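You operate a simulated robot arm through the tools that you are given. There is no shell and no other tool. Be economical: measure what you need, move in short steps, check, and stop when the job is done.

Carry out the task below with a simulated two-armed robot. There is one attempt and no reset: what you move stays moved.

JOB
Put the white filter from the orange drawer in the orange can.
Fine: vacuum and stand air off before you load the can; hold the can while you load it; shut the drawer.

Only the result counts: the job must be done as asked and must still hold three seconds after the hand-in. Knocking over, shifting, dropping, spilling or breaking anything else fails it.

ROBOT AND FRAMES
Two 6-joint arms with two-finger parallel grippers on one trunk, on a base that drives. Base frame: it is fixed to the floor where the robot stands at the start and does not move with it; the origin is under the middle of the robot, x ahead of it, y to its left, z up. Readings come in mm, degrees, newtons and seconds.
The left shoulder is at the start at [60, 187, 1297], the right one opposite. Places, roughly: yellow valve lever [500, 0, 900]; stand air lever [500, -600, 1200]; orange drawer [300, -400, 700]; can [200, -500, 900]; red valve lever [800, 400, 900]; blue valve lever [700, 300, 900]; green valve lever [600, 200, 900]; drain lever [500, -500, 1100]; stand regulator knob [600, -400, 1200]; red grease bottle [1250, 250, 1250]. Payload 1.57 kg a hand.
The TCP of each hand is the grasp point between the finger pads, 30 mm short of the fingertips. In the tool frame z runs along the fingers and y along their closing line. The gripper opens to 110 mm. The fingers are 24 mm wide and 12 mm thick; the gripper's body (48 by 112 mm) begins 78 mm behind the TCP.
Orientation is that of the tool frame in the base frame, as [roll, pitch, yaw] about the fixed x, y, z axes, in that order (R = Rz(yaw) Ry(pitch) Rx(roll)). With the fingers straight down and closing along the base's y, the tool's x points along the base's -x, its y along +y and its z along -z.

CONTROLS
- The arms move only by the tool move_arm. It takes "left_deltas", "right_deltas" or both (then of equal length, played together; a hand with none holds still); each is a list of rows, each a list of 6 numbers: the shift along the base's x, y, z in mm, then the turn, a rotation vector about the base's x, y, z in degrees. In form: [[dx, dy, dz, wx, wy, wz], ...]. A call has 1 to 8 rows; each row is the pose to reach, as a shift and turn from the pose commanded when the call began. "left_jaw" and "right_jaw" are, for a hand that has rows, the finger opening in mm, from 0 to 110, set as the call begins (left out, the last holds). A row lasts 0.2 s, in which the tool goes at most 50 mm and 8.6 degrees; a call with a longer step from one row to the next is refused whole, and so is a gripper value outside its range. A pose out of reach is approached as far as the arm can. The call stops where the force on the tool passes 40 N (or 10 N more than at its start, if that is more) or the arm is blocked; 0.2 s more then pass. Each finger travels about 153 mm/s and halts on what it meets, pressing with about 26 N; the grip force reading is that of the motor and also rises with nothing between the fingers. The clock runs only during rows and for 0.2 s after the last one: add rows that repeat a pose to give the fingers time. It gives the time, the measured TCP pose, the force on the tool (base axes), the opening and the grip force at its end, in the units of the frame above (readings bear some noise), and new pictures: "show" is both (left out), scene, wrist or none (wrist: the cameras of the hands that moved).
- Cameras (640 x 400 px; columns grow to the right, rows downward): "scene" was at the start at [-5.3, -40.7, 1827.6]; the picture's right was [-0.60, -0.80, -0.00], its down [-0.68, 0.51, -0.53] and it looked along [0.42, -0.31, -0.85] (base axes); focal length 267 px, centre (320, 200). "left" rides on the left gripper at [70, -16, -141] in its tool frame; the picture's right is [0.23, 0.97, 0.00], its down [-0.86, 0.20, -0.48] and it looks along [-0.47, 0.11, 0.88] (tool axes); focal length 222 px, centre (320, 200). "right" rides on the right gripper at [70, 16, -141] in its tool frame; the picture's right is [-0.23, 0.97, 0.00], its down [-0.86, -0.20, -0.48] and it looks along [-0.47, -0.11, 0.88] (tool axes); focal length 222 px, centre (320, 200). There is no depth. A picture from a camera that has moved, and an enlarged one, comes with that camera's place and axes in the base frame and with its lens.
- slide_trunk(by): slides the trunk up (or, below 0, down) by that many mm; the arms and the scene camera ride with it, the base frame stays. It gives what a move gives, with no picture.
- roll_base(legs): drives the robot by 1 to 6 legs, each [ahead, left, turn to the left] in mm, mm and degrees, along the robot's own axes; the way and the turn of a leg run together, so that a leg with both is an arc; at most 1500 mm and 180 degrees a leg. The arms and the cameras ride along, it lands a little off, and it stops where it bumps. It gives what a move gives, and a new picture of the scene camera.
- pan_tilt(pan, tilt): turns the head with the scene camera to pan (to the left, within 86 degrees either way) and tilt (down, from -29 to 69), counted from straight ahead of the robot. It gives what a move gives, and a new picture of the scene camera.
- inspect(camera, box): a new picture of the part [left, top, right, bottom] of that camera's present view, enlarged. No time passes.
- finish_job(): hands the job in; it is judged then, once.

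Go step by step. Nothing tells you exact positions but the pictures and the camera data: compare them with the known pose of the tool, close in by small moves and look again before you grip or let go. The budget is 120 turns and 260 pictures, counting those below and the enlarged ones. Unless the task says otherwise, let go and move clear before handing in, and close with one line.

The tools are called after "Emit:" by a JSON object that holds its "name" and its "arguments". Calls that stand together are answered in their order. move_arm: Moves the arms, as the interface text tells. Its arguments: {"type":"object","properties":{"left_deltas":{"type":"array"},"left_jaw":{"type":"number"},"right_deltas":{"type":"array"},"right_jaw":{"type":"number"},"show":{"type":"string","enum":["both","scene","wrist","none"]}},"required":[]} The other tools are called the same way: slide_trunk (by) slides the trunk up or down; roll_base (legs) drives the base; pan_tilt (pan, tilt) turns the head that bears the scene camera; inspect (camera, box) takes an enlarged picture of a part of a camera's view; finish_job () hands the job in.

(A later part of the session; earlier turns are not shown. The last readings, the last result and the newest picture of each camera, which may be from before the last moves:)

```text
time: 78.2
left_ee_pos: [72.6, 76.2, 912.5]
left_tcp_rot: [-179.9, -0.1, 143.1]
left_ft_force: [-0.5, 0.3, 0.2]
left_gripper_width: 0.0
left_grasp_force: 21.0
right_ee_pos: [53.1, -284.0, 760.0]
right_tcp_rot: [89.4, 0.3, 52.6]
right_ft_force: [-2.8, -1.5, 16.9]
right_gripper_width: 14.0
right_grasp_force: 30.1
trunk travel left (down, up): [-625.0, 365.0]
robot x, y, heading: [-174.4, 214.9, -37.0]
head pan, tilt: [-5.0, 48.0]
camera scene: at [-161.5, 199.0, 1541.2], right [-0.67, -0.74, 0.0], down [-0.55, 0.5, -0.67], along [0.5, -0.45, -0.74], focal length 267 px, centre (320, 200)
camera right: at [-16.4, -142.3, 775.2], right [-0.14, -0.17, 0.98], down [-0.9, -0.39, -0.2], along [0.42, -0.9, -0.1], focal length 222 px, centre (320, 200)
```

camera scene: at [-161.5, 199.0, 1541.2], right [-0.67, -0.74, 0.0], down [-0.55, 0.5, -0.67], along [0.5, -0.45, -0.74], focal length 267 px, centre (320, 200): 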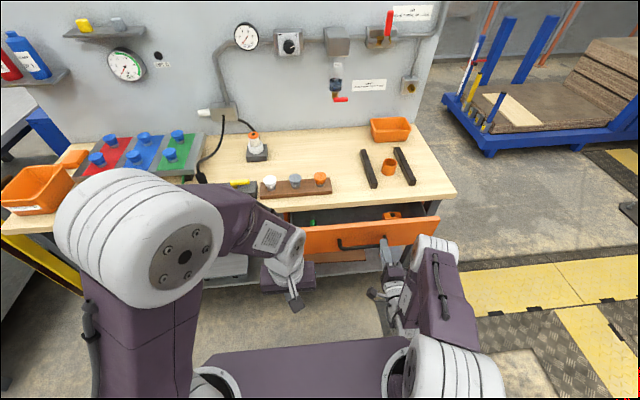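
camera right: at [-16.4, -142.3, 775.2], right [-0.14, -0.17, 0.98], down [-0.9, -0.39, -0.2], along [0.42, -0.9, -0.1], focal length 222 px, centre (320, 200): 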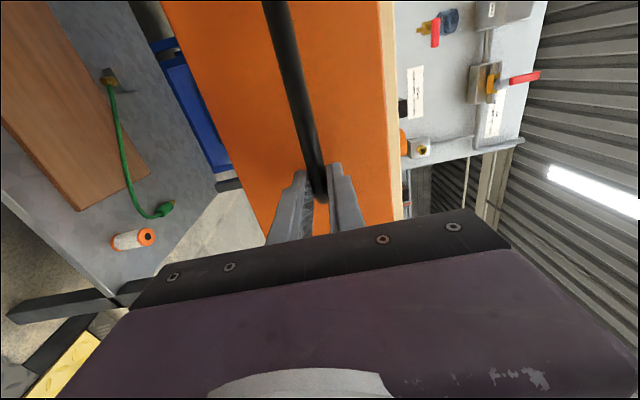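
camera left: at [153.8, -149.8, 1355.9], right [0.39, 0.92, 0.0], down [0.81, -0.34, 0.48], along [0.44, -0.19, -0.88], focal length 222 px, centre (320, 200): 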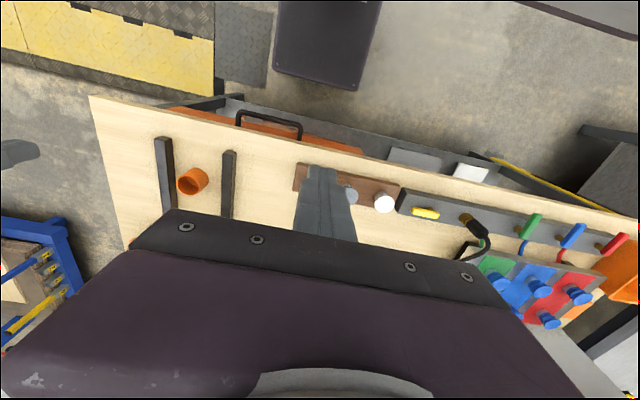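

The drawer is open 100 mm; pulling another 90.

Emit:
{"name": "move_arm", "arguments": {"right_deltas": [[-16, 12, 3, 0, 0, 0], [-32, 24, 3, 0, 0, 0], [-48, 36, 3, 0, 0, 0], [-64, 48, 3, 0, 0, 0], [-72, 54, 3, 0, 0, 0]], "show": "scene"}}

Emit:
{"name": "inspect", "arguments": {"camera": "scene", "box": [260, 150, 470, 290]}}

```text
time: 78.9
left_ee_pos: [73.6, 78.7, 913.1]
left_tcp_rot: [-179.8, -0.1, 143.3]
left_ft_force: [1.4, -0.2, -0.4]
left_gripper_width: 0.0
left_grasp_force: 21.0
right_ee_pos: [11.7, -270.9, 759.5]
right_tcp_rot: [89.1, 0.3, 53.7]
right_ft_force: [8.7, 12.2, 22.3]
right_gripper_width: 14.3
right_grasp_force: 30.4
right hand out of reach, approached as far as the arm can: row 1, 2, 3
trunk travel left (down, up): [-625.0, 365.0]
robot x, y, heading: [-168.3, 214.1, -36.7]
head pan, tilt: [-5.0, 48.0]
stopped in row 3 (right hand): the force on the tool passed its limit (the readings are from after the stop); the commanded pose is now the measured one
camera scene: at [-160.4, 200.0, 1540.9], right [-0.67, -0.74, 0.0], down [-0.55, 0.49, -0.67], along [0.5, -0.45, -0.74], focal length 267 px, centre (320, 200)
```

scene: 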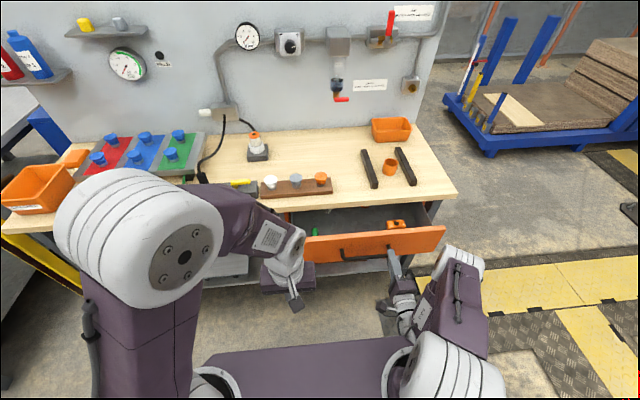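

```text
2.86 times, centred on (365, 220) of scene
camera zoom: at [-160.4, 200.0, 1540.9], right [-0.67, -0.74, 0.0], down [-0.55, 0.49, -0.67], along [0.5, -0.45, -0.74], focal length 764 px, centre (191, 143)
```

zoom: 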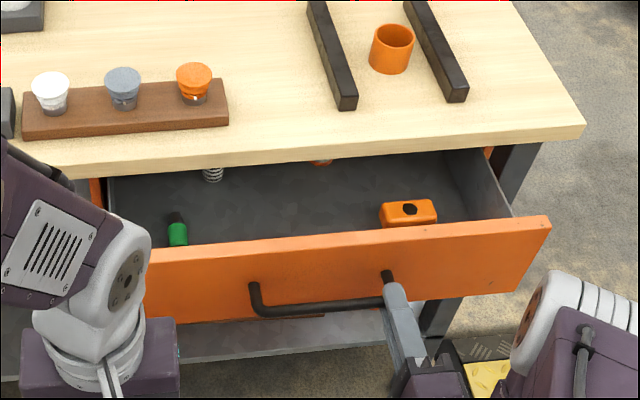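

The filter (orange rim) may be at the back of the drawer; I'll pull further by rolling the base back while gripping.

Emit:
{"name": "roll_base", "arguments": {"legs": [[-90, 0, 0]]}}

Emit:
{"name": "inspect", "arguments": {"camera": "scene", "box": [260, 130, 470, 270]}}

```text
time: 80.0
left_ee_pos: [1.4, 132.2, 913.1]
left_tcp_rot: [-179.9, 0.1, 143.4]
left_ft_force: [0.6, 0.7, 0.7]
left_gripper_width: 0.2
left_grasp_force: 21.3
right_ee_pos: [-59.8, -218.7, 759.9]
right_tcp_rot: [89.3, 0.3, 53.3]
right_ft_force: [0.9, -0.5, 26.0]
right_gripper_width: 14.0
right_grasp_force: 30.6
trunk travel left (down, up): [-625.0, 365.0]
robot x, y, heading: [-237.7, 265.1, -36.6]
head pan, tilt: [-5.0, 48.0]
camera scene: at [-232.6, 254.4, 1541.1], right [-0.67, -0.75, 0.0], down [-0.55, 0.49, -0.67], along [0.5, -0.45, -0.74], focal length 267 px, centre (320, 200)
```

scene: 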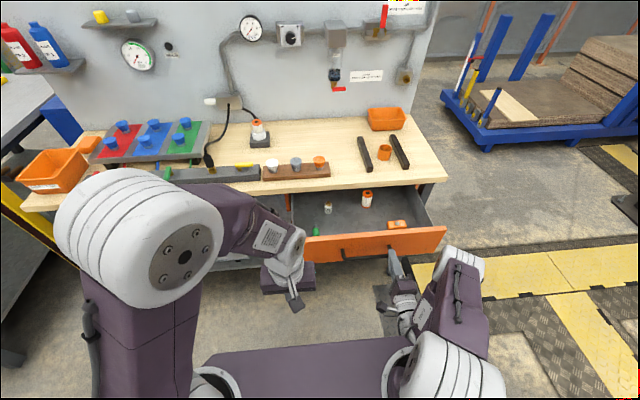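

```text
2.86 times, centred on (365, 200) of scene
camera zoom: at [-232.6, 254.4, 1541.1], right [-0.67, -0.75, 0.0], down [-0.55, 0.49, -0.67], along [0.5, -0.45, -0.74], focal length 764 px, centre (191, 200)
```

zoom: 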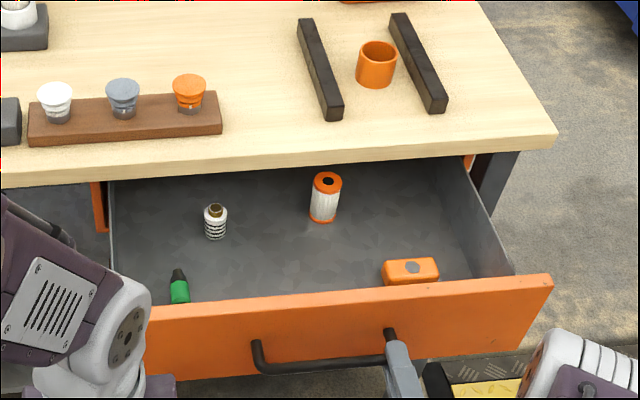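

The white filter stands in the drawer, still about under the table edge. I'll pull out ~100 mm more.

Emit:
{"name": "roll_base", "arguments": {"legs": [[-100, 0, 0]]}}

Emit:
{"name": "inspect", "arguments": {"camera": "scene", "box": [260, 110, 470, 250]}}

```text
time: 81.2
left_ee_pos: [-80.4, 191.7, 912.1]
left_tcp_rot: [-180.0, -0.1, 143.3]
left_ft_force: [0.1, -0.4, 1.2]
left_gripper_width: 0.2
left_grasp_force: 21.4
right_ee_pos: [-141.6, -159.2, 760.1]
right_tcp_rot: [89.0, 0.4, 53.3]
right_ft_force: [-3.0, -4.5, 17.7]
right_gripper_width: 14.2
right_grasp_force: 30.4
trunk travel left (down, up): [-625.0, 365.0]
robot x, y, heading: [-326.3, 327.0, -37.0]
head pan, tilt: [-5.0, 48.0]
camera scene: at [-314.7, 313.4, 1541.1], right [-0.67, -0.75, 0.0], down [-0.55, 0.49, -0.67], along [0.5, -0.45, -0.74], focal length 267 px, centre (320, 200)
```

scene: 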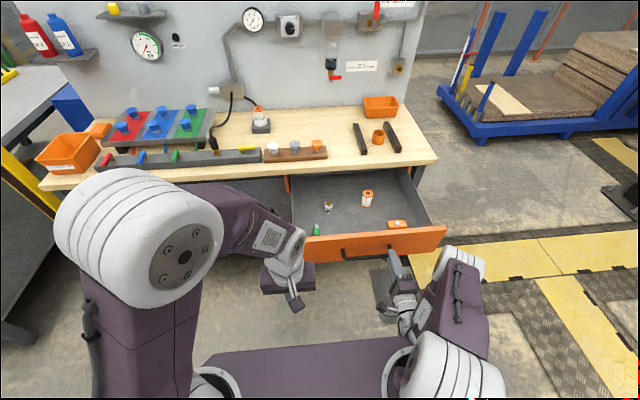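

```text
2.86 times, centred on (365, 180) of scene
camera zoom: at [-314.7, 313.4, 1541.1], right [-0.67, -0.75, 0.0], down [-0.55, 0.49, -0.67], along [0.5, -0.45, -0.74], focal length 764 px, centre (191, 257)
```

zoom: 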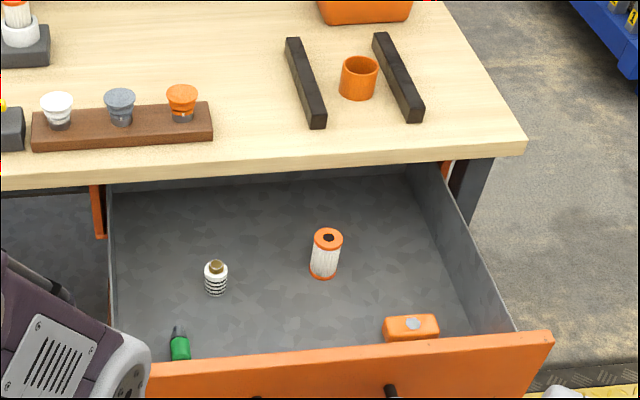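

The drawer is open and the filter stands clear of the table. I release the handle and roll back to clear it.

Emit:
{"name": "move_arm", "arguments": {"right_deltas": [[0, 0, 0, 0, 0, 0], [0, 0, 0, 0, 0, 0], [0, 0, 0, 0, 0, 0]], "right_jaw": 70, "show": "none"}}

Emit:
{"name": "roll_base", "arguments": {"legs": [[-90, 0, 0]]}}

Emit:
{"name": "inspect", "arguments": {"camera": "right", "box": [0, 0, 640, 400]}}

```text
time: 82.0
left_ee_pos: [-78.7, 190.7, 911.4]
left_tcp_rot: [-179.8, -0.3, 143.3]
left_ft_force: [-0.7, 0.2, 0.4]
left_gripper_width: 0.0
left_grasp_force: 21.4
right_ee_pos: [-140.0, -160.8, 757.3]
right_tcp_rot: [89.2, 0.4, 53.2]
right_ft_force: [-0.1, 0.4, 0.0]
right_gripper_width: 70.0
right_grasp_force: 0.0
trunk travel left (down, up): [-625.0, 365.0]
robot x, y, heading: [-326.7, 328.1, -36.8]
head pan, tilt: [-5.0, 48.0]
```

```text
time: 83.1
left_ee_pos: [-151.3, 245.1, 912.0]
left_tcp_rot: [-179.9, -0.1, 143.5]
left_ft_force: [0.2, 0.4, -0.2]
left_gripper_width: 0.0
left_grasp_force: 21.2
right_ee_pos: [-211.9, -105.9, 759.4]
right_tcp_rot: [89.1, 0.4, 53.4]
right_ft_force: [-0.3, -0.6, 0.5]
right_gripper_width: 70.0
right_grasp_force: 0.1
trunk travel left (down, up): [-625.0, 365.0]
robot x, y, heading: [-394.1, 382.1, -36.5]
head pan, tilt: [-5.0, 48.0]
camera scene: at [-384.7, 365.6, 1540.9], right [-0.66, -0.75, 0.0], down [-0.56, 0.49, -0.67], along [0.5, -0.44, -0.74], focal length 267 px, centre (320, 200)
```

scene: 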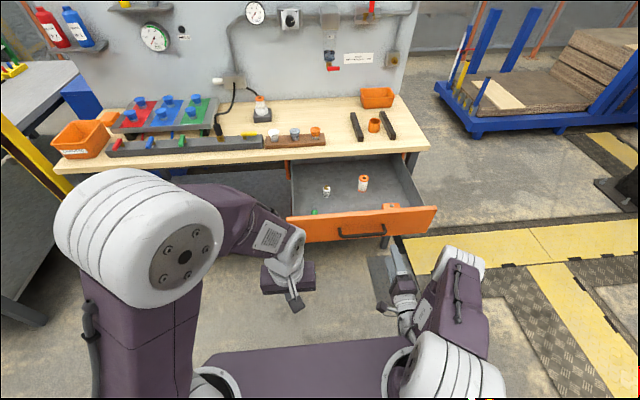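

```text
1.00 times, centred on (320, 200) of right
camera zoom: at [-283.3, 35.5, 773.6], right [-0.14, -0.17, 0.98], down [-0.89, -0.4, -0.2], along [0.43, -0.9, -0.09], focal length 222 px, centre (320, 200)
```

zoom: 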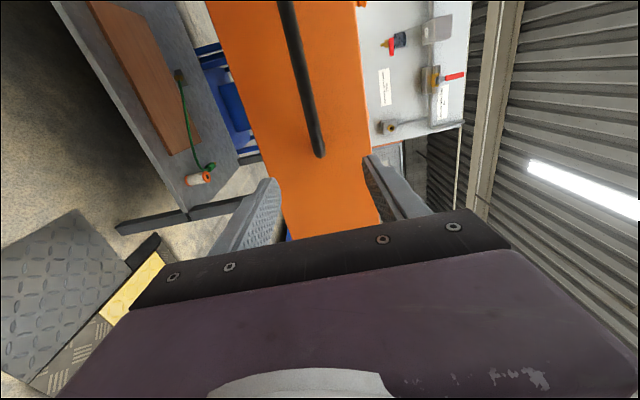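

Handle released. Now I drive right, then ahead, so the left hand can reach the filter.

Emit:
{"name": "roll_base", "arguments": {"legs": [[0, -300, 0], [265, 0, 0]]}}

Emit:
{"name": "inspect", "arguments": {"camera": "left", "box": [0, 0, 640, 400]}}

```text
time: 86.6
left_ee_pos: [-121.3, -157.0, 912.2]
left_tcp_rot: [-179.9, -0.1, 142.7]
left_ft_force: [-0.1, 0.3, -0.4]
left_gripper_width: 0.1
left_grasp_force: 20.9
right_ee_pos: [-187.6, -508.7, 758.7]
right_tcp_rot: [89.3, 0.5, 52.5]
right_ft_force: [0.2, -0.2, 0.0]
right_gripper_width: 70.1
right_grasp_force: 0.0
trunk travel left (down, up): [-625.0, 365.0]
robot x, y, heading: [-364.4, -16.5, -37.4]
head pan, tilt: [-5.0, 48.0]
camera scene: at [-352.9, -34.5, 1540.9], right [-0.67, -0.74, 0.0], down [-0.55, 0.5, -0.67], along [0.49, -0.45, -0.74], focal length 267 px, centre (320, 200)
```

scene: 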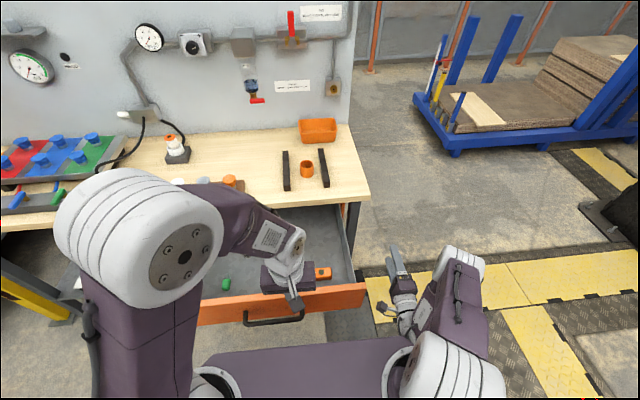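

```text
1.00 times, centred on (320, 200) of left
camera zoom: at [-185.6, -127.2, 1055.3], right [0.41, 0.91, 0.0], down [0.8, -0.36, 0.47], along [0.43, -0.2, -0.88], focal length 222 px, centre (320, 200)
```

zoom: 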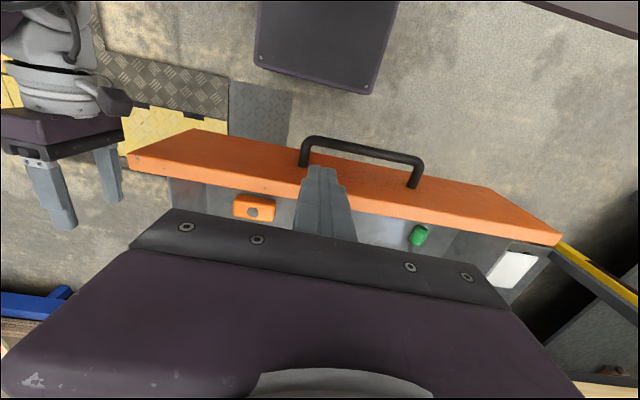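

Emit:
{"name": "move_arm", "arguments": {"left_deltas": [[32, -24, 0, 0, 0, 0], [64, -48, 0, 0, 0, 0], [96, -72, 0, 0, 0, 0], [128, -96, 0, 0, 0, 0], [160, -120, 0, 0, 0, 0], [192, -144, 0, 0, 0, 0]], "left_jaw": 70, "show": "both"}}

```text
time: 88.0
left_ee_pos: [70.4, -304.5, 910.4]
left_tcp_rot: [-179.8, -0.3, 142.7]
left_ft_force: [-0.4, -0.3, 0.0]
left_gripper_width: 69.9
left_grasp_force: 0.1
right_ee_pos: [-186.6, -507.6, 758.3]
right_tcp_rot: [89.2, 0.5, 52.6]
right_ft_force: [0.9, 0.6, -0.5]
right_gripper_width: 70.1
right_grasp_force: 0.0
trunk travel left (down, up): [-625.0, 365.0]
robot x, y, heading: [-366.4, -16.4, -37.5]
head pan, tilt: [-5.0, 48.0]
camera scene: at [-351.8, -35.3, 1540.9], right [-0.67, -0.74, 0.0], down [-0.55, 0.5, -0.67], along [0.49, -0.45, -0.74], focal length 267 px, centre (320, 200)
camera left: at [6.4, -274.2, 1053.4], right [0.41, 0.91, 0.0], down [0.8, -0.36, 0.47], along [0.43, -0.19, -0.88], focal length 222 px, centre (320, 200)
```

scene: 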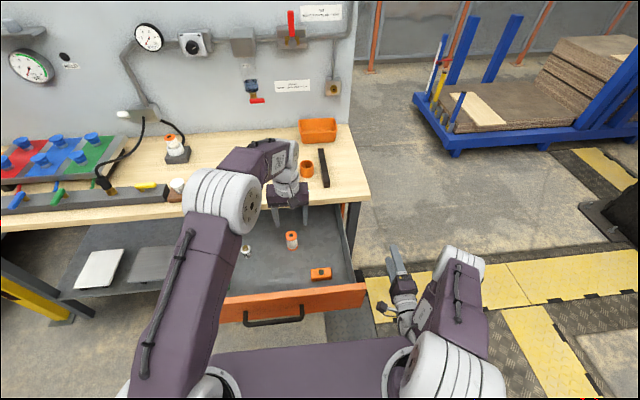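
left: 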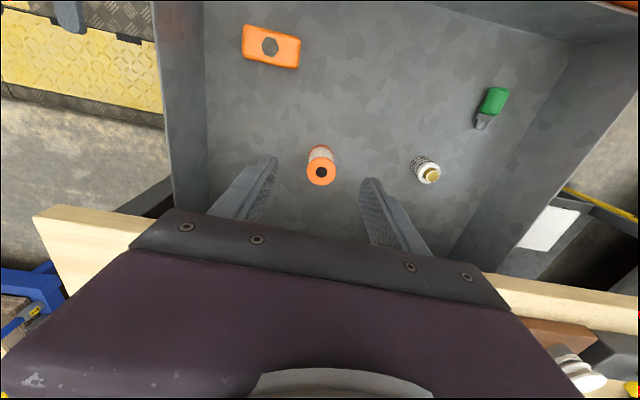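

Filter at (98.5,-313), top z ≈ 784, ~79 mm tall. I'll go over it and down so the fingertips take its upper part.

Emit:
{"name": "move_arm", "arguments": {"left_deltas": [[28, -8.5, -20, 0, 0, 0], [28, -8.5, -60, 0, 0, 0], [28, -8.5, -95, 0, 0, 0]], "show": "both"}}

Emit:
{"name": "inspect", "arguments": {"camera": "left", "box": [200, 80, 440, 230]}}

```text
time: 88.8
left_ee_pos: [97.9, -312.4, 815.6]
left_tcp_rot: [-179.9, -0.3, 142.7]
left_ft_force: [0.6, -0.3, 0.0]
left_gripper_width: 70.2
left_grasp_force: 0.1
right_ee_pos: [-187.9, -507.4, 758.2]
right_tcp_rot: [89.2, 0.5, 52.5]
right_ft_force: [0.5, 0.5, 0.2]
right_gripper_width: 70.0
right_grasp_force: 0.1
trunk travel left (down, up): [-625.0, 365.0]
robot x, y, heading: [-362.6, -18.1, -37.4]
head pan, tilt: [-5.0, 48.0]
camera scene: at [-352.3, -34.9, 1540.9], right [-0.67, -0.74, 0.0], down [-0.55, 0.5, -0.67], along [0.49, -0.45, -0.74], focal length 267 px, centre (320, 200)
camera left: at [33.0, -281.9, 959.1], right [0.41, 0.91, 0.0], down [0.8, -0.36, 0.47], along [0.43, -0.2, -0.88], focal length 222 px, centre (320, 200)
```

scene: 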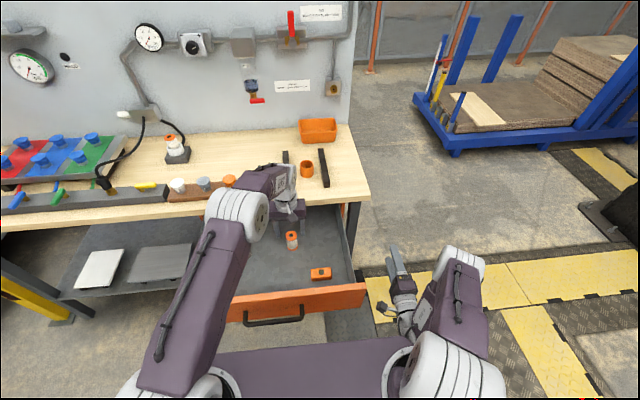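
left: 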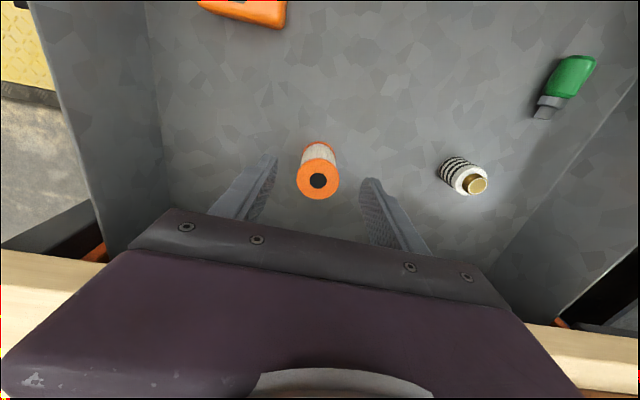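

```text
2.67 times, centred on (320, 155) of left
camera zoom: at [33.0, -281.9, 959.1], right [0.41, 0.91, 0.0], down [0.8, -0.36, 0.47], along [0.43, -0.2, -0.88], focal length 592 px, centre (320, 320)
```

zoom: 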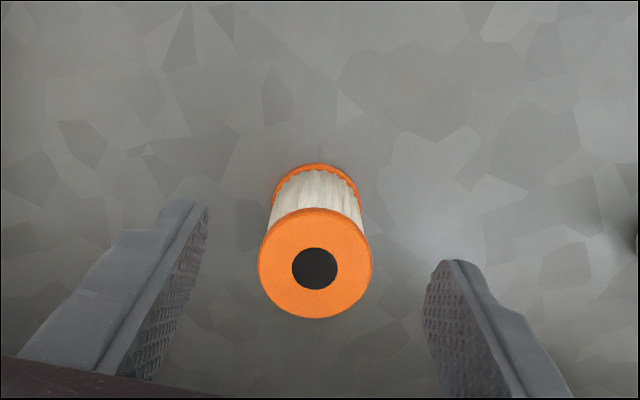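

Emit:
{"name": "move_arm", "arguments": {"left_deltas": [[0, -1, -15, 0, 0, 0], [0, -1, -29, 0, 0, 0], [0, -1, -29, 0, 0, 0]], "show": "none"}}

Emit:
{"name": "move_arm", "arguments": {"left_deltas": [[0, 0, 0, 0, 0, 0], [0, 0, 0, 0, 0, 0], [0, 0, 0, 0, 0, 0]], "left_jaw": 20, "show": "wrist"}}

```text
time: 89.6
left_ee_pos: [97.6, -312.9, 787.6]
left_tcp_rot: [-179.9, -0.2, 142.7]
left_ft_force: [0.4, -0.2, -0.8]
left_gripper_width: 69.9
left_grasp_force: 0.1
right_ee_pos: [-187.8, -508.3, 759.1]
right_tcp_rot: [89.2, 0.4, 52.5]
right_ft_force: [0.5, 0.5, 0.5]
right_gripper_width: 70.0
right_grasp_force: 0.2
trunk travel left (down, up): [-625.0, 365.0]
robot x, y, heading: [-365.5, -17.2, -37.3]
head pan, tilt: [-5.0, 48.0]
```

```text
time: 90.4
left_ee_pos: [98.1, -312.4, 786.1]
left_tcp_rot: [-180.0, -0.2, 142.7]
left_ft_force: [-0.3, -0.3, -0.2]
left_gripper_width: 38.0
left_grasp_force: 25.9
right_ee_pos: [-188.0, -508.5, 758.6]
right_tcp_rot: [89.2, 0.5, 52.4]
right_ft_force: [-0.1, -0.2, 0.0]
right_gripper_width: 69.9
right_grasp_force: 0.1
trunk travel left (down, up): [-625.0, 365.0]
robot x, y, heading: [-365.6, -17.1, -37.5]
head pan, tilt: [-5.0, 48.0]
camera left: at [33.1, -281.8, 930.7], right [0.41, 0.91, 0.0], down [0.8, -0.36, 0.47], along [0.43, -0.2, -0.88], focal length 222 px, centre (320, 200)
```

left: 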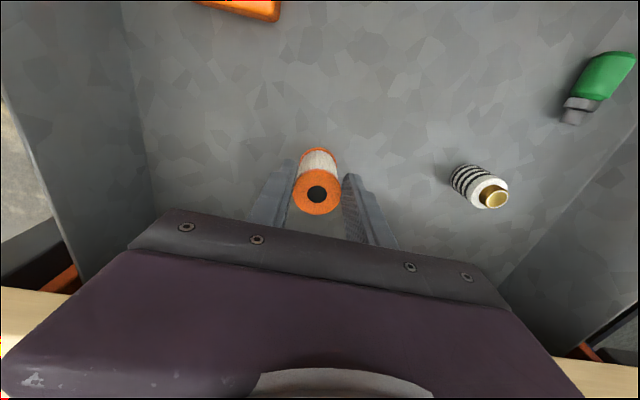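

Gripped at 38 mm. Lifting the filter.

Emit:
{"name": "move_arm", "arguments": {"left_deltas": [[0, 0, 40, 0, 0, 0], [0, 0, 85, 0, 0, 0], [0, 0, 130, 0, 0, 0], [0, 0, 175, 0, 0, 0], [0, 0, 220, 0, 0, 0], [-8, 6, 260, 0, 0, 0]], "show": "both"}}

Emit:
{"name": "inspect", "arguments": {"camera": "scene", "box": [200, 110, 400, 240]}}

```text
time: 91.8
left_ee_pos: [87.9, -309.0, 1048.0]
left_tcp_rot: [-179.9, -0.2, 142.7]
left_ft_force: [0.2, -0.4, -1.1]
left_gripper_width: 37.9
left_grasp_force: 26.2
right_ee_pos: [-188.5, -507.5, 758.2]
right_tcp_rot: [89.0, 0.5, 52.5]
right_ft_force: [0.4, 0.6, -0.4]
right_gripper_width: 70.0
right_grasp_force: 0.1
trunk travel left (down, up): [-625.0, 365.0]
robot x, y, heading: [-368.0, -18.0, -37.3]
head pan, tilt: [-5.0, 48.0]
camera scene: at [-354.1, -33.7, 1540.9], right [-0.67, -0.74, 0.0], down [-0.55, 0.5, -0.67], along [0.49, -0.45, -0.74], focal length 267 px, centre (320, 200)
camera left: at [23.0, -278.4, 1191.8], right [0.41, 0.91, 0.0], down [0.8, -0.36, 0.48], along [0.43, -0.2, -0.88], focal length 222 px, centre (320, 200)
```

scene: 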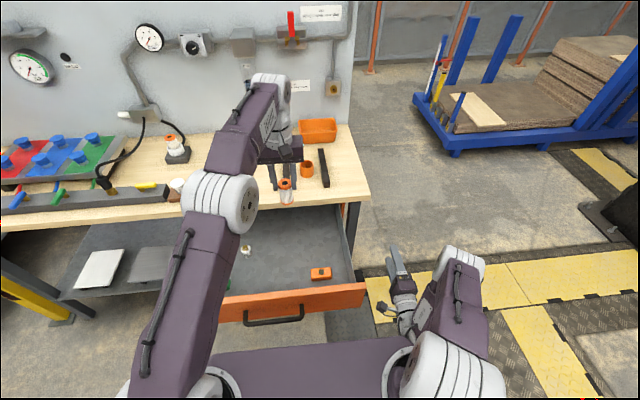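
left: 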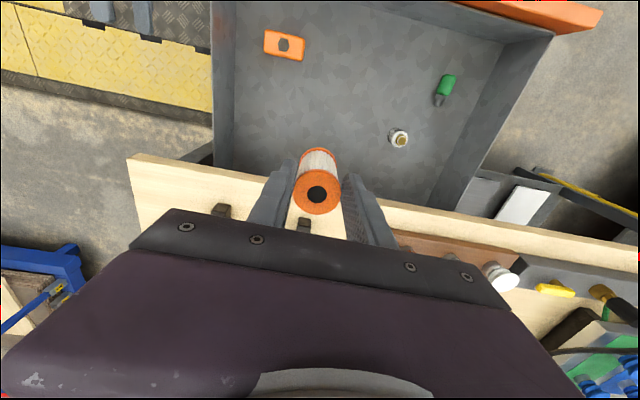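

```text
3.08 times, centred on (300, 175) of scene
camera zoom: at [-354.1, -33.7, 1540.9], right [-0.67, -0.74, 0.0], down [-0.55, 0.5, -0.67], along [0.49, -0.45, -0.74], focal length 823 px, centre (382, 277)
```

zoom: 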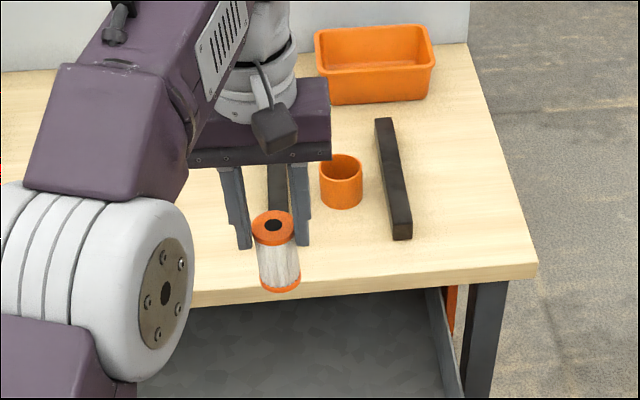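

Filter held securely. Now I back off and shift left so the right hand (fingers closed) can push the drawer shut.

Emit:
{"name": "move_arm", "arguments": {"right_deltas": [[0, 0, 0, 0, 0, 0], [0, 0, 0, 0, 0, 0]], "right_jaw": 0, "show": "none"}}

Emit:
{"name": "roll_base", "arguments": {"legs": [[-255, 0, 0], [0, 285, 0]]}}

Emit:
{"name": "inspect", "arguments": {"camera": "right", "box": [0, 0, 640, 400]}}

```text
time: 92.4
left_ee_pos: [89.7, -309.2, 1048.0]
left_tcp_rot: [-179.8, -0.2, 142.7]
left_ft_force: [-0.5, -1.3, -0.7]
left_gripper_width: 37.9
left_grasp_force: 26.1
right_ee_pos: [-188.0, -508.1, 758.5]
right_tcp_rot: [89.2, 0.3, 52.5]
right_ft_force: [1.0, -0.2, -0.4]
right_gripper_width: 0.0
right_grasp_force: 21.0
trunk travel left (down, up): [-625.0, 365.0]
robot x, y, heading: [-362.6, -16.3, -37.4]
head pan, tilt: [-5.0, 48.0]
```

```text
time: 95.8
left_ee_pos: [49.8, 68.3, 1045.9]
left_tcp_rot: [-180.0, -0.3, 141.9]
left_ft_force: [0.7, 0.4, -0.9]
left_gripper_width: 37.9
left_grasp_force: 26.4
right_ee_pos: [-228.8, -126.5, 758.6]
right_tcp_rot: [89.2, 0.4, 51.9]
right_ft_force: [-0.1, 0.3, -0.1]
right_gripper_width: 0.4
right_grasp_force: 21.2
trunk travel left (down, up): [-625.0, 365.0]
robot x, y, heading: [-398.3, 365.7, -38.2]
head pan, tilt: [-5.0, 48.0]
camera scene: at [-388.2, 348.8, 1540.9], right [-0.68, -0.73, 0.0], down [-0.54, 0.51, -0.67], along [0.49, -0.46, -0.74], focal length 267 px, centre (320, 200)
```

scene: 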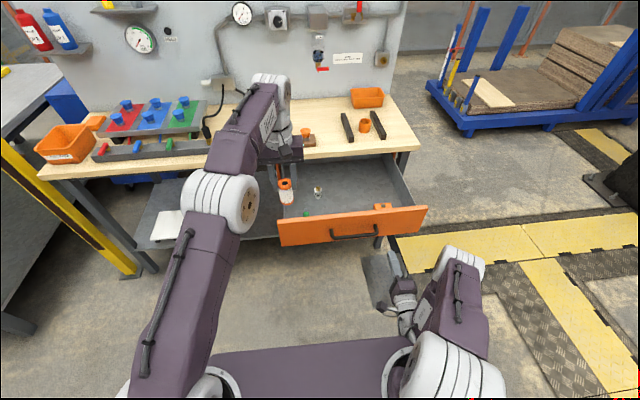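

```text
1.00 times, centred on (320, 200) of right
camera zoom: at [-296.3, 16.4, 773.4], right [-0.15, -0.16, 0.98], down [-0.9, -0.38, -0.2], along [0.4, -0.91, -0.09], focal length 222 px, centre (320, 200)
```

zoom: 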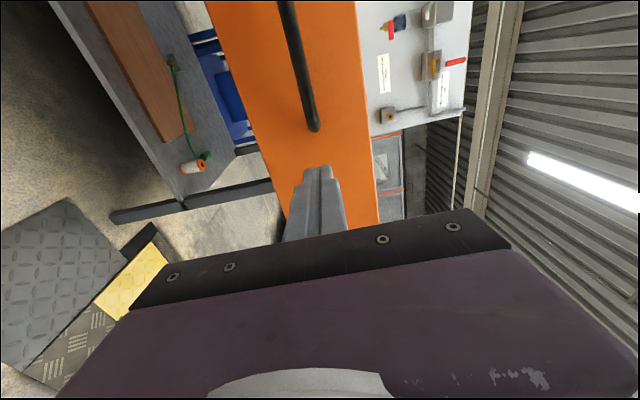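

Emit:
{"name": "move_arm", "arguments": {"left_deltas": [[0, 0, 40, 0, 0, 0], [0, 0, 80, 0, 0, 0]], "show": "none"}}

Emit:
{"name": "roll_base", "arguments": {"legs": [[360, 0, 1.0]]}}

Emit:
{"name": "inspect", "arguments": {"camera": "right", "box": [0, 0, 640, 400]}}

```text
time: 96.4
left_ee_pos: [35.5, 89.6, 1114.0]
left_tcp_rot: [-179.9, -0.2, 141.8]
left_ft_force: [-0.2, 0.3, -0.8]
left_gripper_width: 37.7
left_grasp_force: 26.0
left hand out of reach, approached as far as the arm can: row 1, 2
right_ee_pos: [-229.3, -126.4, 759.9]
right_tcp_rot: [89.2, 0.4, 51.8]
right_ft_force: [0.9, -0.1, 0.7]
right_gripper_width: 0.1
right_grasp_force: 21.8
trunk travel left (down, up): [-625.0, 365.0]
robot x, y, heading: [-398.6, 364.2, -38.1]
head pan, tilt: [-5.0, 48.0]
```

```text
time: 98.8
left_ee_pos: [336.8, -124.3, 1112.6]
left_tcp_rot: [-180.0, -0.2, 143.6]
left_ft_force: [0.5, -0.5, 0.1]
left_gripper_width: 37.7
left_grasp_force: 25.8
right_ee_pos: [78.0, -346.3, 758.2]
right_tcp_rot: [89.2, 0.4, 53.4]
right_ft_force: [-0.1, 0.0, -0.3]
right_gripper_width: 0.1
right_grasp_force: 21.0
trunk travel left (down, up): [-625.0, 365.0]
robot x, y, heading: [-109.2, 145.7, -36.6]
head pan, tilt: [-5.0, 48.0]
camera scene: at [-94.5, 124.5, 1540.9], right [-0.66, -0.75, 0.0], down [-0.56, 0.49, -0.67], along [0.5, -0.44, -0.74], focal length 267 px, centre (320, 200)
```

scene: 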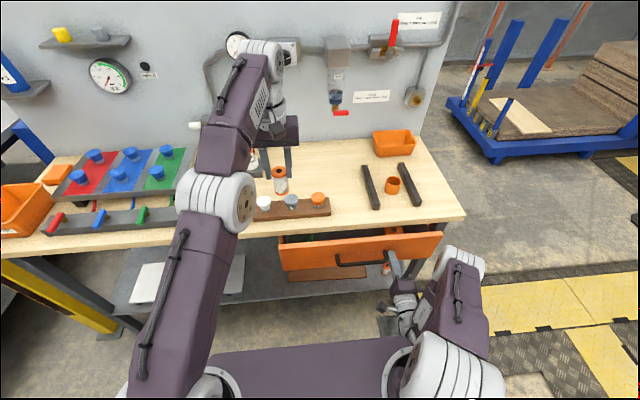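

```text
1.00 times, centred on (320, 200) of right
camera zoom: at [6.4, -205.1, 773.3], right [-0.14, -0.17, 0.98], down [-0.89, -0.4, -0.2], along [0.43, -0.9, -0.09], focal length 222 px, centre (320, 200)
```

zoom: 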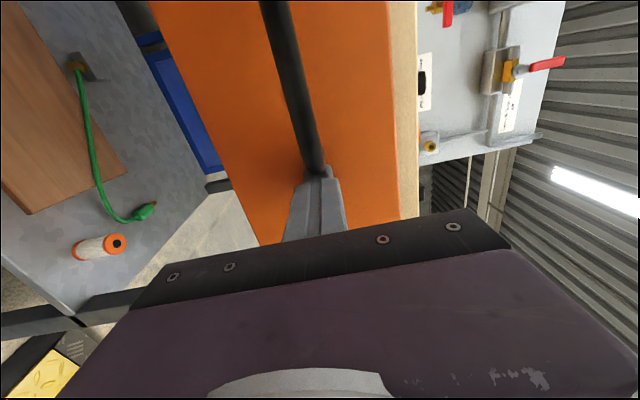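

The drawer is moving in; finishing the push with the arm until it seats.

Emit:
{"name": "move_arm", "arguments": {"right_deltas": [[12, -9, 0, 0, 0, 0], [24, -18, 0, 0, 0, 0], [36, -27, 0, 0, 0, 0], [48, -36, 0, 0, 0, 0], [60, -45, 0, 0, 0, 0], [72, -54, 0, 0, 0, 0], [84, -63, 0, 0, 0, 0]], "show": "both"}}

Emit:
{"name": "inspect", "arguments": {"camera": "scene", "box": [230, 150, 470, 300]}}

```text
time: 100.0
left_ee_pos: [336.5, -123.3, 1112.9]
left_tcp_rot: [-179.9, -0.2, 143.4]
left_ft_force: [0.2, 0.0, -0.6]
left_gripper_width: 38.1
left_grasp_force: 26.4
right_ee_pos: [132.2, -386.0, 755.4]
right_tcp_rot: [89.2, 0.2, 53.2]
right_ft_force: [-16.5, 11.8, 8.3]
right_gripper_width: 0.2
right_grasp_force: 21.6
trunk travel left (down, up): [-625.0, 365.0]
robot x, y, heading: [-104.9, 142.4, -36.6]
head pan, tilt: [-5.0, 48.0]
stopped in row 5 (right hand): the force on the tool passed its limit (the readings are from after the stop); the commanded pose is now the measured one
camera scene: at [-96.2, 125.9, 1540.9], right [-0.67, -0.75, 0.0], down [-0.55, 0.49, -0.67], along [0.5, -0.45, -0.74], focal length 267 px, centre (320, 200)
camera right: at [61.3, -244.9, 772.4], right [-0.14, -0.17, 0.97], down [-0.89, -0.4, -0.2], along [0.43, -0.9, -0.1], focal length 222 px, centre (320, 200)
```

scene: 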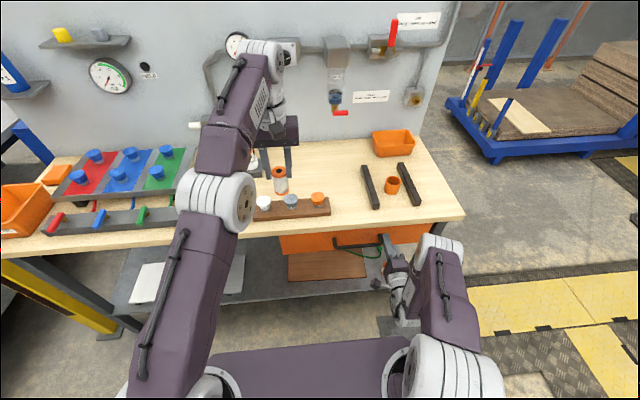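
right: 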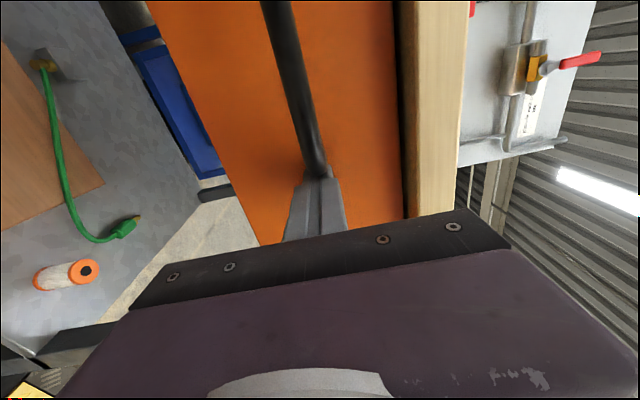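

```text
2.67 times, centred on (350, 225) of scene
camera zoom: at [-96.2, 125.9, 1540.9], right [-0.67, -0.75, 0.0], down [-0.55, 0.49, -0.67], along [0.5, -0.45, -0.74], focal length 713 px, centre (240, 133)
```

zoom: 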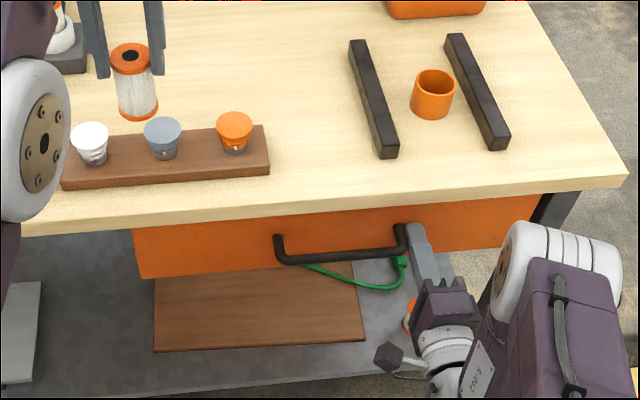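

The drawer is shut. Next the right hand will hold the can from its right side. I back off, then raise and re-orient the right hand (pointing left, tilted down).

Emit:
{"name": "roll_base", "arguments": {"legs": [[-120, 0, 0]]}}

Emit:
{"name": "move_arm", "arguments": {"right_deltas": [[0, 0, 45, 0, 0, 0], [0, 0, 90, 0, 0, 0], [0, 0, 130, -6.38, 0.77, 5.56], [0, 0, 165, -12.76, 1.54, 11.13], [-12, -16, 200, -19.14, 2.31, 16.69], [-24, -32, 220, -25.52, 3.07, 22.26], [-36, -48, 240, -31.9, 3.84, 27.82], [-48, -64, 250, -38.28, 4.61, 33.39]], "show": "scene"}}

```text
time: 101.2
left_ee_pos: [239.9, -52.5, 1112.5]
left_tcp_rot: [-179.9, -0.3, 143.3]
left_ft_force: [0.2, -0.7, 0.0]
left_gripper_width: 37.8
left_grasp_force: 26.3
right_ee_pos: [36.4, -315.5, 756.9]
right_tcp_rot: [89.4, 0.1, 53.3]
right_ft_force: [-1.4, 0.1, 0.7]
right_gripper_width: 0.2
right_grasp_force: 21.3
trunk travel left (down, up): [-625.0, 365.0]
robot x, y, heading: [-202.4, 211.6, -36.7]
head pan, tilt: [-5.0, 48.0]
camera scene: at [-192.0, 197.0, 1540.9], right [-0.67, -0.75, 0.0], down [-0.55, 0.49, -0.67], along [0.5, -0.45, -0.74], focal length 267 px, centre (320, 200)
```

scene: 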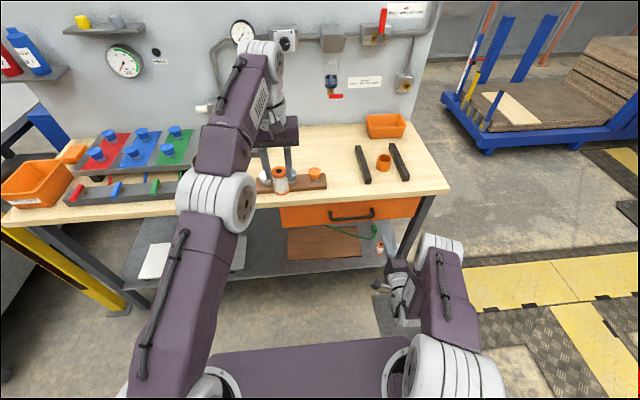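

```text
time: 103.0
left_ee_pos: [239.3, -52.7, 1113.2]
left_tcp_rot: [180.0, -0.1, 143.4]
left_ft_force: [0.0, -0.6, -1.1]
left_gripper_width: 37.9
left_grasp_force: 25.8
right_ee_pos: [-13.6, -381.1, 1006.5]
right_tcp_rot: [79.8, 37.1, 84.6]
right_ft_force: [-0.3, -0.2, 0.1]
right_gripper_width: 0.0
right_grasp_force: 21.5
trunk travel left (down, up): [-625.0, 365.0]
robot x, y, heading: [-201.2, 215.9, -36.7]
head pan, tilt: [-5.0, 48.0]
camera scene: at [-192.6, 195.9, 1540.9], right [-0.67, -0.75, 0.0], down [-0.55, 0.5, -0.67], along [0.5, -0.44, -0.74], focal length 267 px, centre (320, 200)
```

scene: 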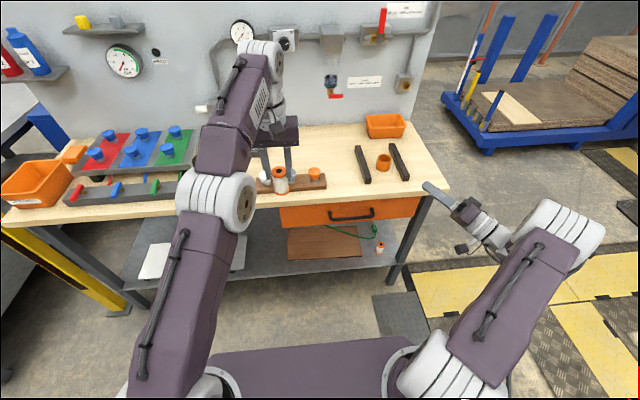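

Emit:
{"name": "move_arm", "arguments": {"right_deltas": [[0, 0, 0, -6.38, 0.77, 5.56], [0, 0, 0, -12.76, 1.54, 11.13], [0, 0, 0, -19.14, 2.31, 16.69], [0, 0, 0, -25.52, 3.07, 22.26], [0, 0, 0, -31.9, 3.84, 27.82], [0, 0, 0, -38.28, 4.61, 33.39], [0, 0, 0, -44.66, 5.38, 38.95], [0, 0, 0, -51.04, 6.15, 44.52]], "show": "none"}}

Emit:
{"name": "move_arm", "arguments": {"right_deltas": [[0, 0, 0, -6.38, 0.77, 5.56], [0, 0, 0, -12.76, 1.54, 11.13], [0, 0, 0, -14.7, 1.77, 12.8]], "show": "both"}}

```text
time: 104.8
left_ee_pos: [238.9, -50.7, 1113.9]
left_tcp_rot: [-179.8, -0.2, 143.5]
left_ft_force: [-0.2, -0.1, 0.2]
left_gripper_width: 38.0
left_grasp_force: 26.3
right_ee_pos: [-22.1, -318.1, 1016.4]
right_tcp_rot: [147.5, 70.8, -170.9]
right_ft_force: [-0.4, -0.3, -0.2]
right_gripper_width: 0.2
right_grasp_force: 21.3
right hand out of reach, approached as far as the arm can: row 6, 7, 8
trunk travel left (down, up): [-625.0, 365.0]
robot x, y, heading: [-201.8, 213.6, -36.7]
head pan, tilt: [-5.0, 48.0]
```

```text
time: 105.6
left_ee_pos: [239.4, -53.1, 1113.7]
left_tcp_rot: [-179.9, -0.2, 143.4]
left_ft_force: [0.3, 0.8, -0.1]
left_gripper_width: 37.7
left_grasp_force: 26.4
right_ee_pos: [-24.2, -320.8, 1015.5]
right_tcp_rot: [177.3, 62.0, -130.8]
right_ft_force: [0.8, 0.6, 0.6]
right_gripper_width: 0.0
right_grasp_force: 21.5
trunk travel left (down, up): [-625.0, 365.0]
robot x, y, heading: [-202.9, 214.0, -36.7]
head pan, tilt: [-5.0, 48.0]
camera scene: at [-192.0, 196.6, 1540.9], right [-0.67, -0.75, 0.0], down [-0.55, 0.49, -0.67], along [0.5, -0.45, -0.74], focal length 267 px, centre (320, 200)
camera right: at [-133.6, -433.1, 1021.9], right [-0.69, 0.68, 0.22], down [0.16, -0.15, 0.97], along [0.7, 0.71, 0.0], focal length 222 px, centre (320, 200)
```

scene: 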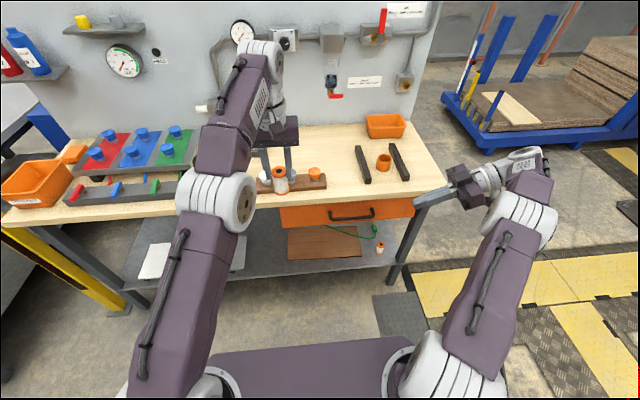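
right: 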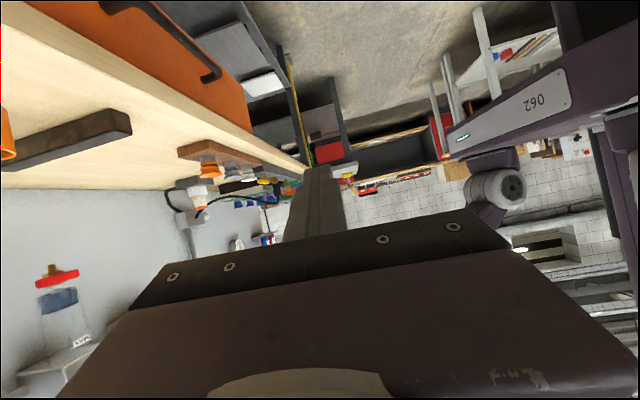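

The right tool is now pointing left and 30° down as wanted. I'll test moving it inward relative to the robot.

Emit:
{"name": "move_arm", "arguments": {"right_deltas": [[24, 32, 0, 0, 0, 0], [48, 64, 0, 0, 0, 0], [72, 96, 0, 0, 0, 0], [84, 112, 0, 0, 0, 0], [84, 112, 0, 0, 0, 0]], "right_jaw": 80, "show": "scene"}}

```text
time: 106.8
left_ee_pos: [238.5, -52.0, 1114.0]
left_tcp_rot: [-179.9, -0.2, 143.4]
left_ft_force: [-0.1, 0.2, 0.0]
left_gripper_width: 38.1
left_grasp_force: 25.8
right_ee_pos: [55.7, -210.3, 1016.0]
right_tcp_rot: [177.2, 62.0, -130.8]
right_ft_force: [-0.8, -0.8, -0.6]
right_gripper_width: 80.0
right_grasp_force: 0.1
trunk travel left (down, up): [-625.0, 365.0]
robot x, y, heading: [-203.1, 214.0, -36.7]
head pan, tilt: [-5.0, 48.0]
camera scene: at [-192.3, 196.5, 1540.9], right [-0.67, -0.75, 0.0], down [-0.55, 0.5, -0.67], along [0.5, -0.45, -0.74], focal length 267 px, centre (320, 200)
```

scene: 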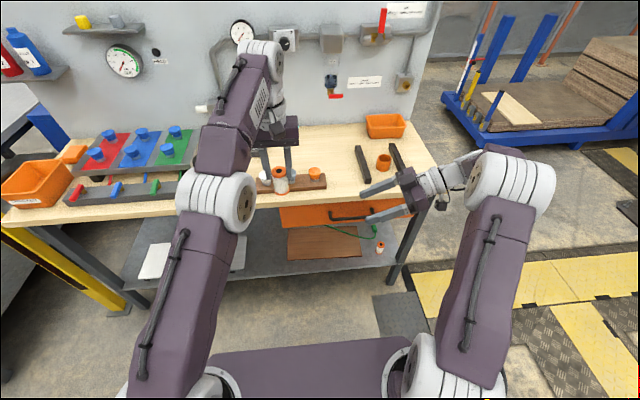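

Emit:
{"name": "roll_base", "arguments": {"legs": [[0, -130, 0], [305, 0, 0]]}}

Emit:
{"name": "inspect", "arguments": {"camera": "left", "box": [0, 0, 640, 400]}}

```text
time: 109.8
left_ee_pos: [402.2, -335.5, 1113.6]
left_tcp_rot: [-180.0, -0.2, 143.3]
left_ft_force: [-0.1, -0.4, -0.9]
left_gripper_width: 37.8
left_grasp_force: 25.5
right_ee_pos: [217.8, -493.2, 1017.7]
right_tcp_rot: [177.2, 62.0, -130.8]
right_ft_force: [-0.8, -0.6, -0.9]
right_gripper_width: 79.8
right_grasp_force: 0.0
trunk travel left (down, up): [-625.0, 365.0]
robot x, y, heading: [-39.5, -72.8, -36.4]
head pan, tilt: [-5.0, 48.0]
camera scene: at [-29.8, -86.8, 1540.9], right [-0.67, -0.75, 0.0], down [-0.55, 0.49, -0.67], along [0.5, -0.45, -0.74], focal length 267 px, centre (320, 200)
```

scene: 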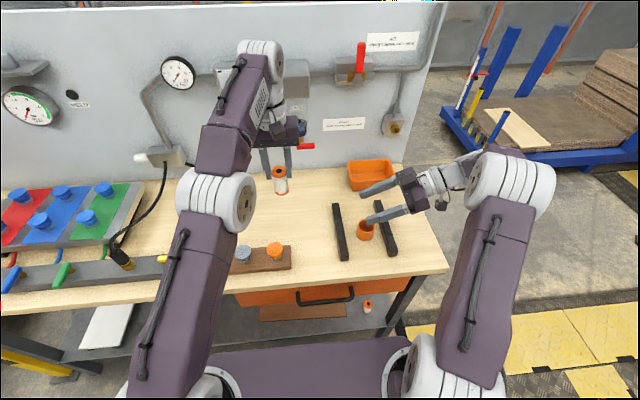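

```text
1.00 times, centred on (320, 200) of left
camera zoom: at [337.0, -306.5, 1256.3], right [0.4, 0.92, 0.0], down [0.81, -0.35, 0.47], along [0.44, -0.19, -0.88], focal length 222 px, centre (320, 200)
```

zoom: 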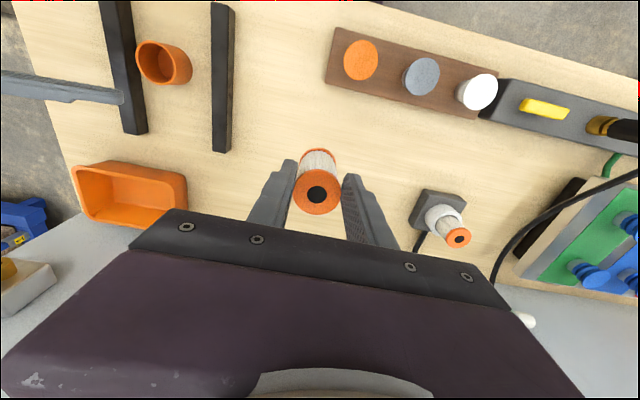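

Emit:
{"name": "inspect", "arguments": {"camera": "left", "box": [80, 0, 260, 112]}}

Emit:
{"name": "inspect", "arguments": {"camera": "scene", "box": [300, 160, 460, 270]}}

Emit:
{"name": "inspect", "arguments": {"camera": "right", "box": [0, 0, 640, 400]}}

```text
3.56 times, centred on (170, 56) of left
camera zoom: at [337.0, -306.5, 1256.3], right [0.4, 0.92, 0.0], down [0.81, -0.35, 0.47], along [0.44, -0.19, -0.88], focal length 790 px, centre (853, 712)
```

zoom: 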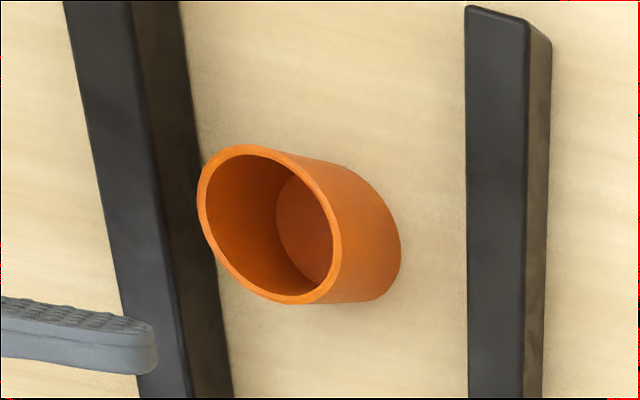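

```text
3.64 times, centred on (380, 215) of scene
camera zoom: at [-29.8, -86.8, 1540.9], right [-0.67, -0.75, 0.0], down [-0.55, 0.49, -0.67], along [0.5, -0.45, -0.74], focal length 972 px, centre (102, 146)
```

zoom: 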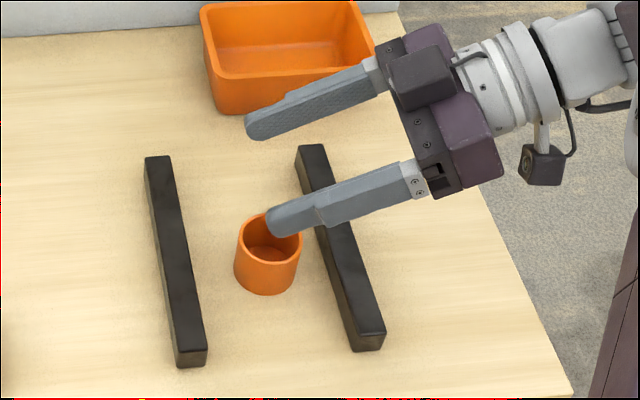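

```text
1.00 times, centred on (320, 200) of right
camera zoom: at [108.7, -606.1, 1023.7], right [-0.69, 0.68, 0.22], down [0.16, -0.15, 0.97], along [0.7, 0.71, 0.0], focal length 222 px, centre (320, 200)
```

zoom: 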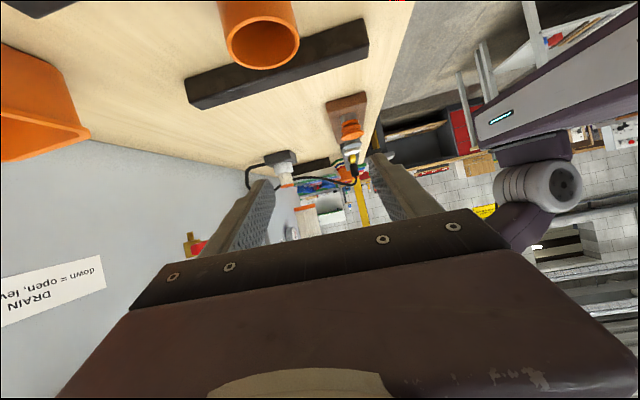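

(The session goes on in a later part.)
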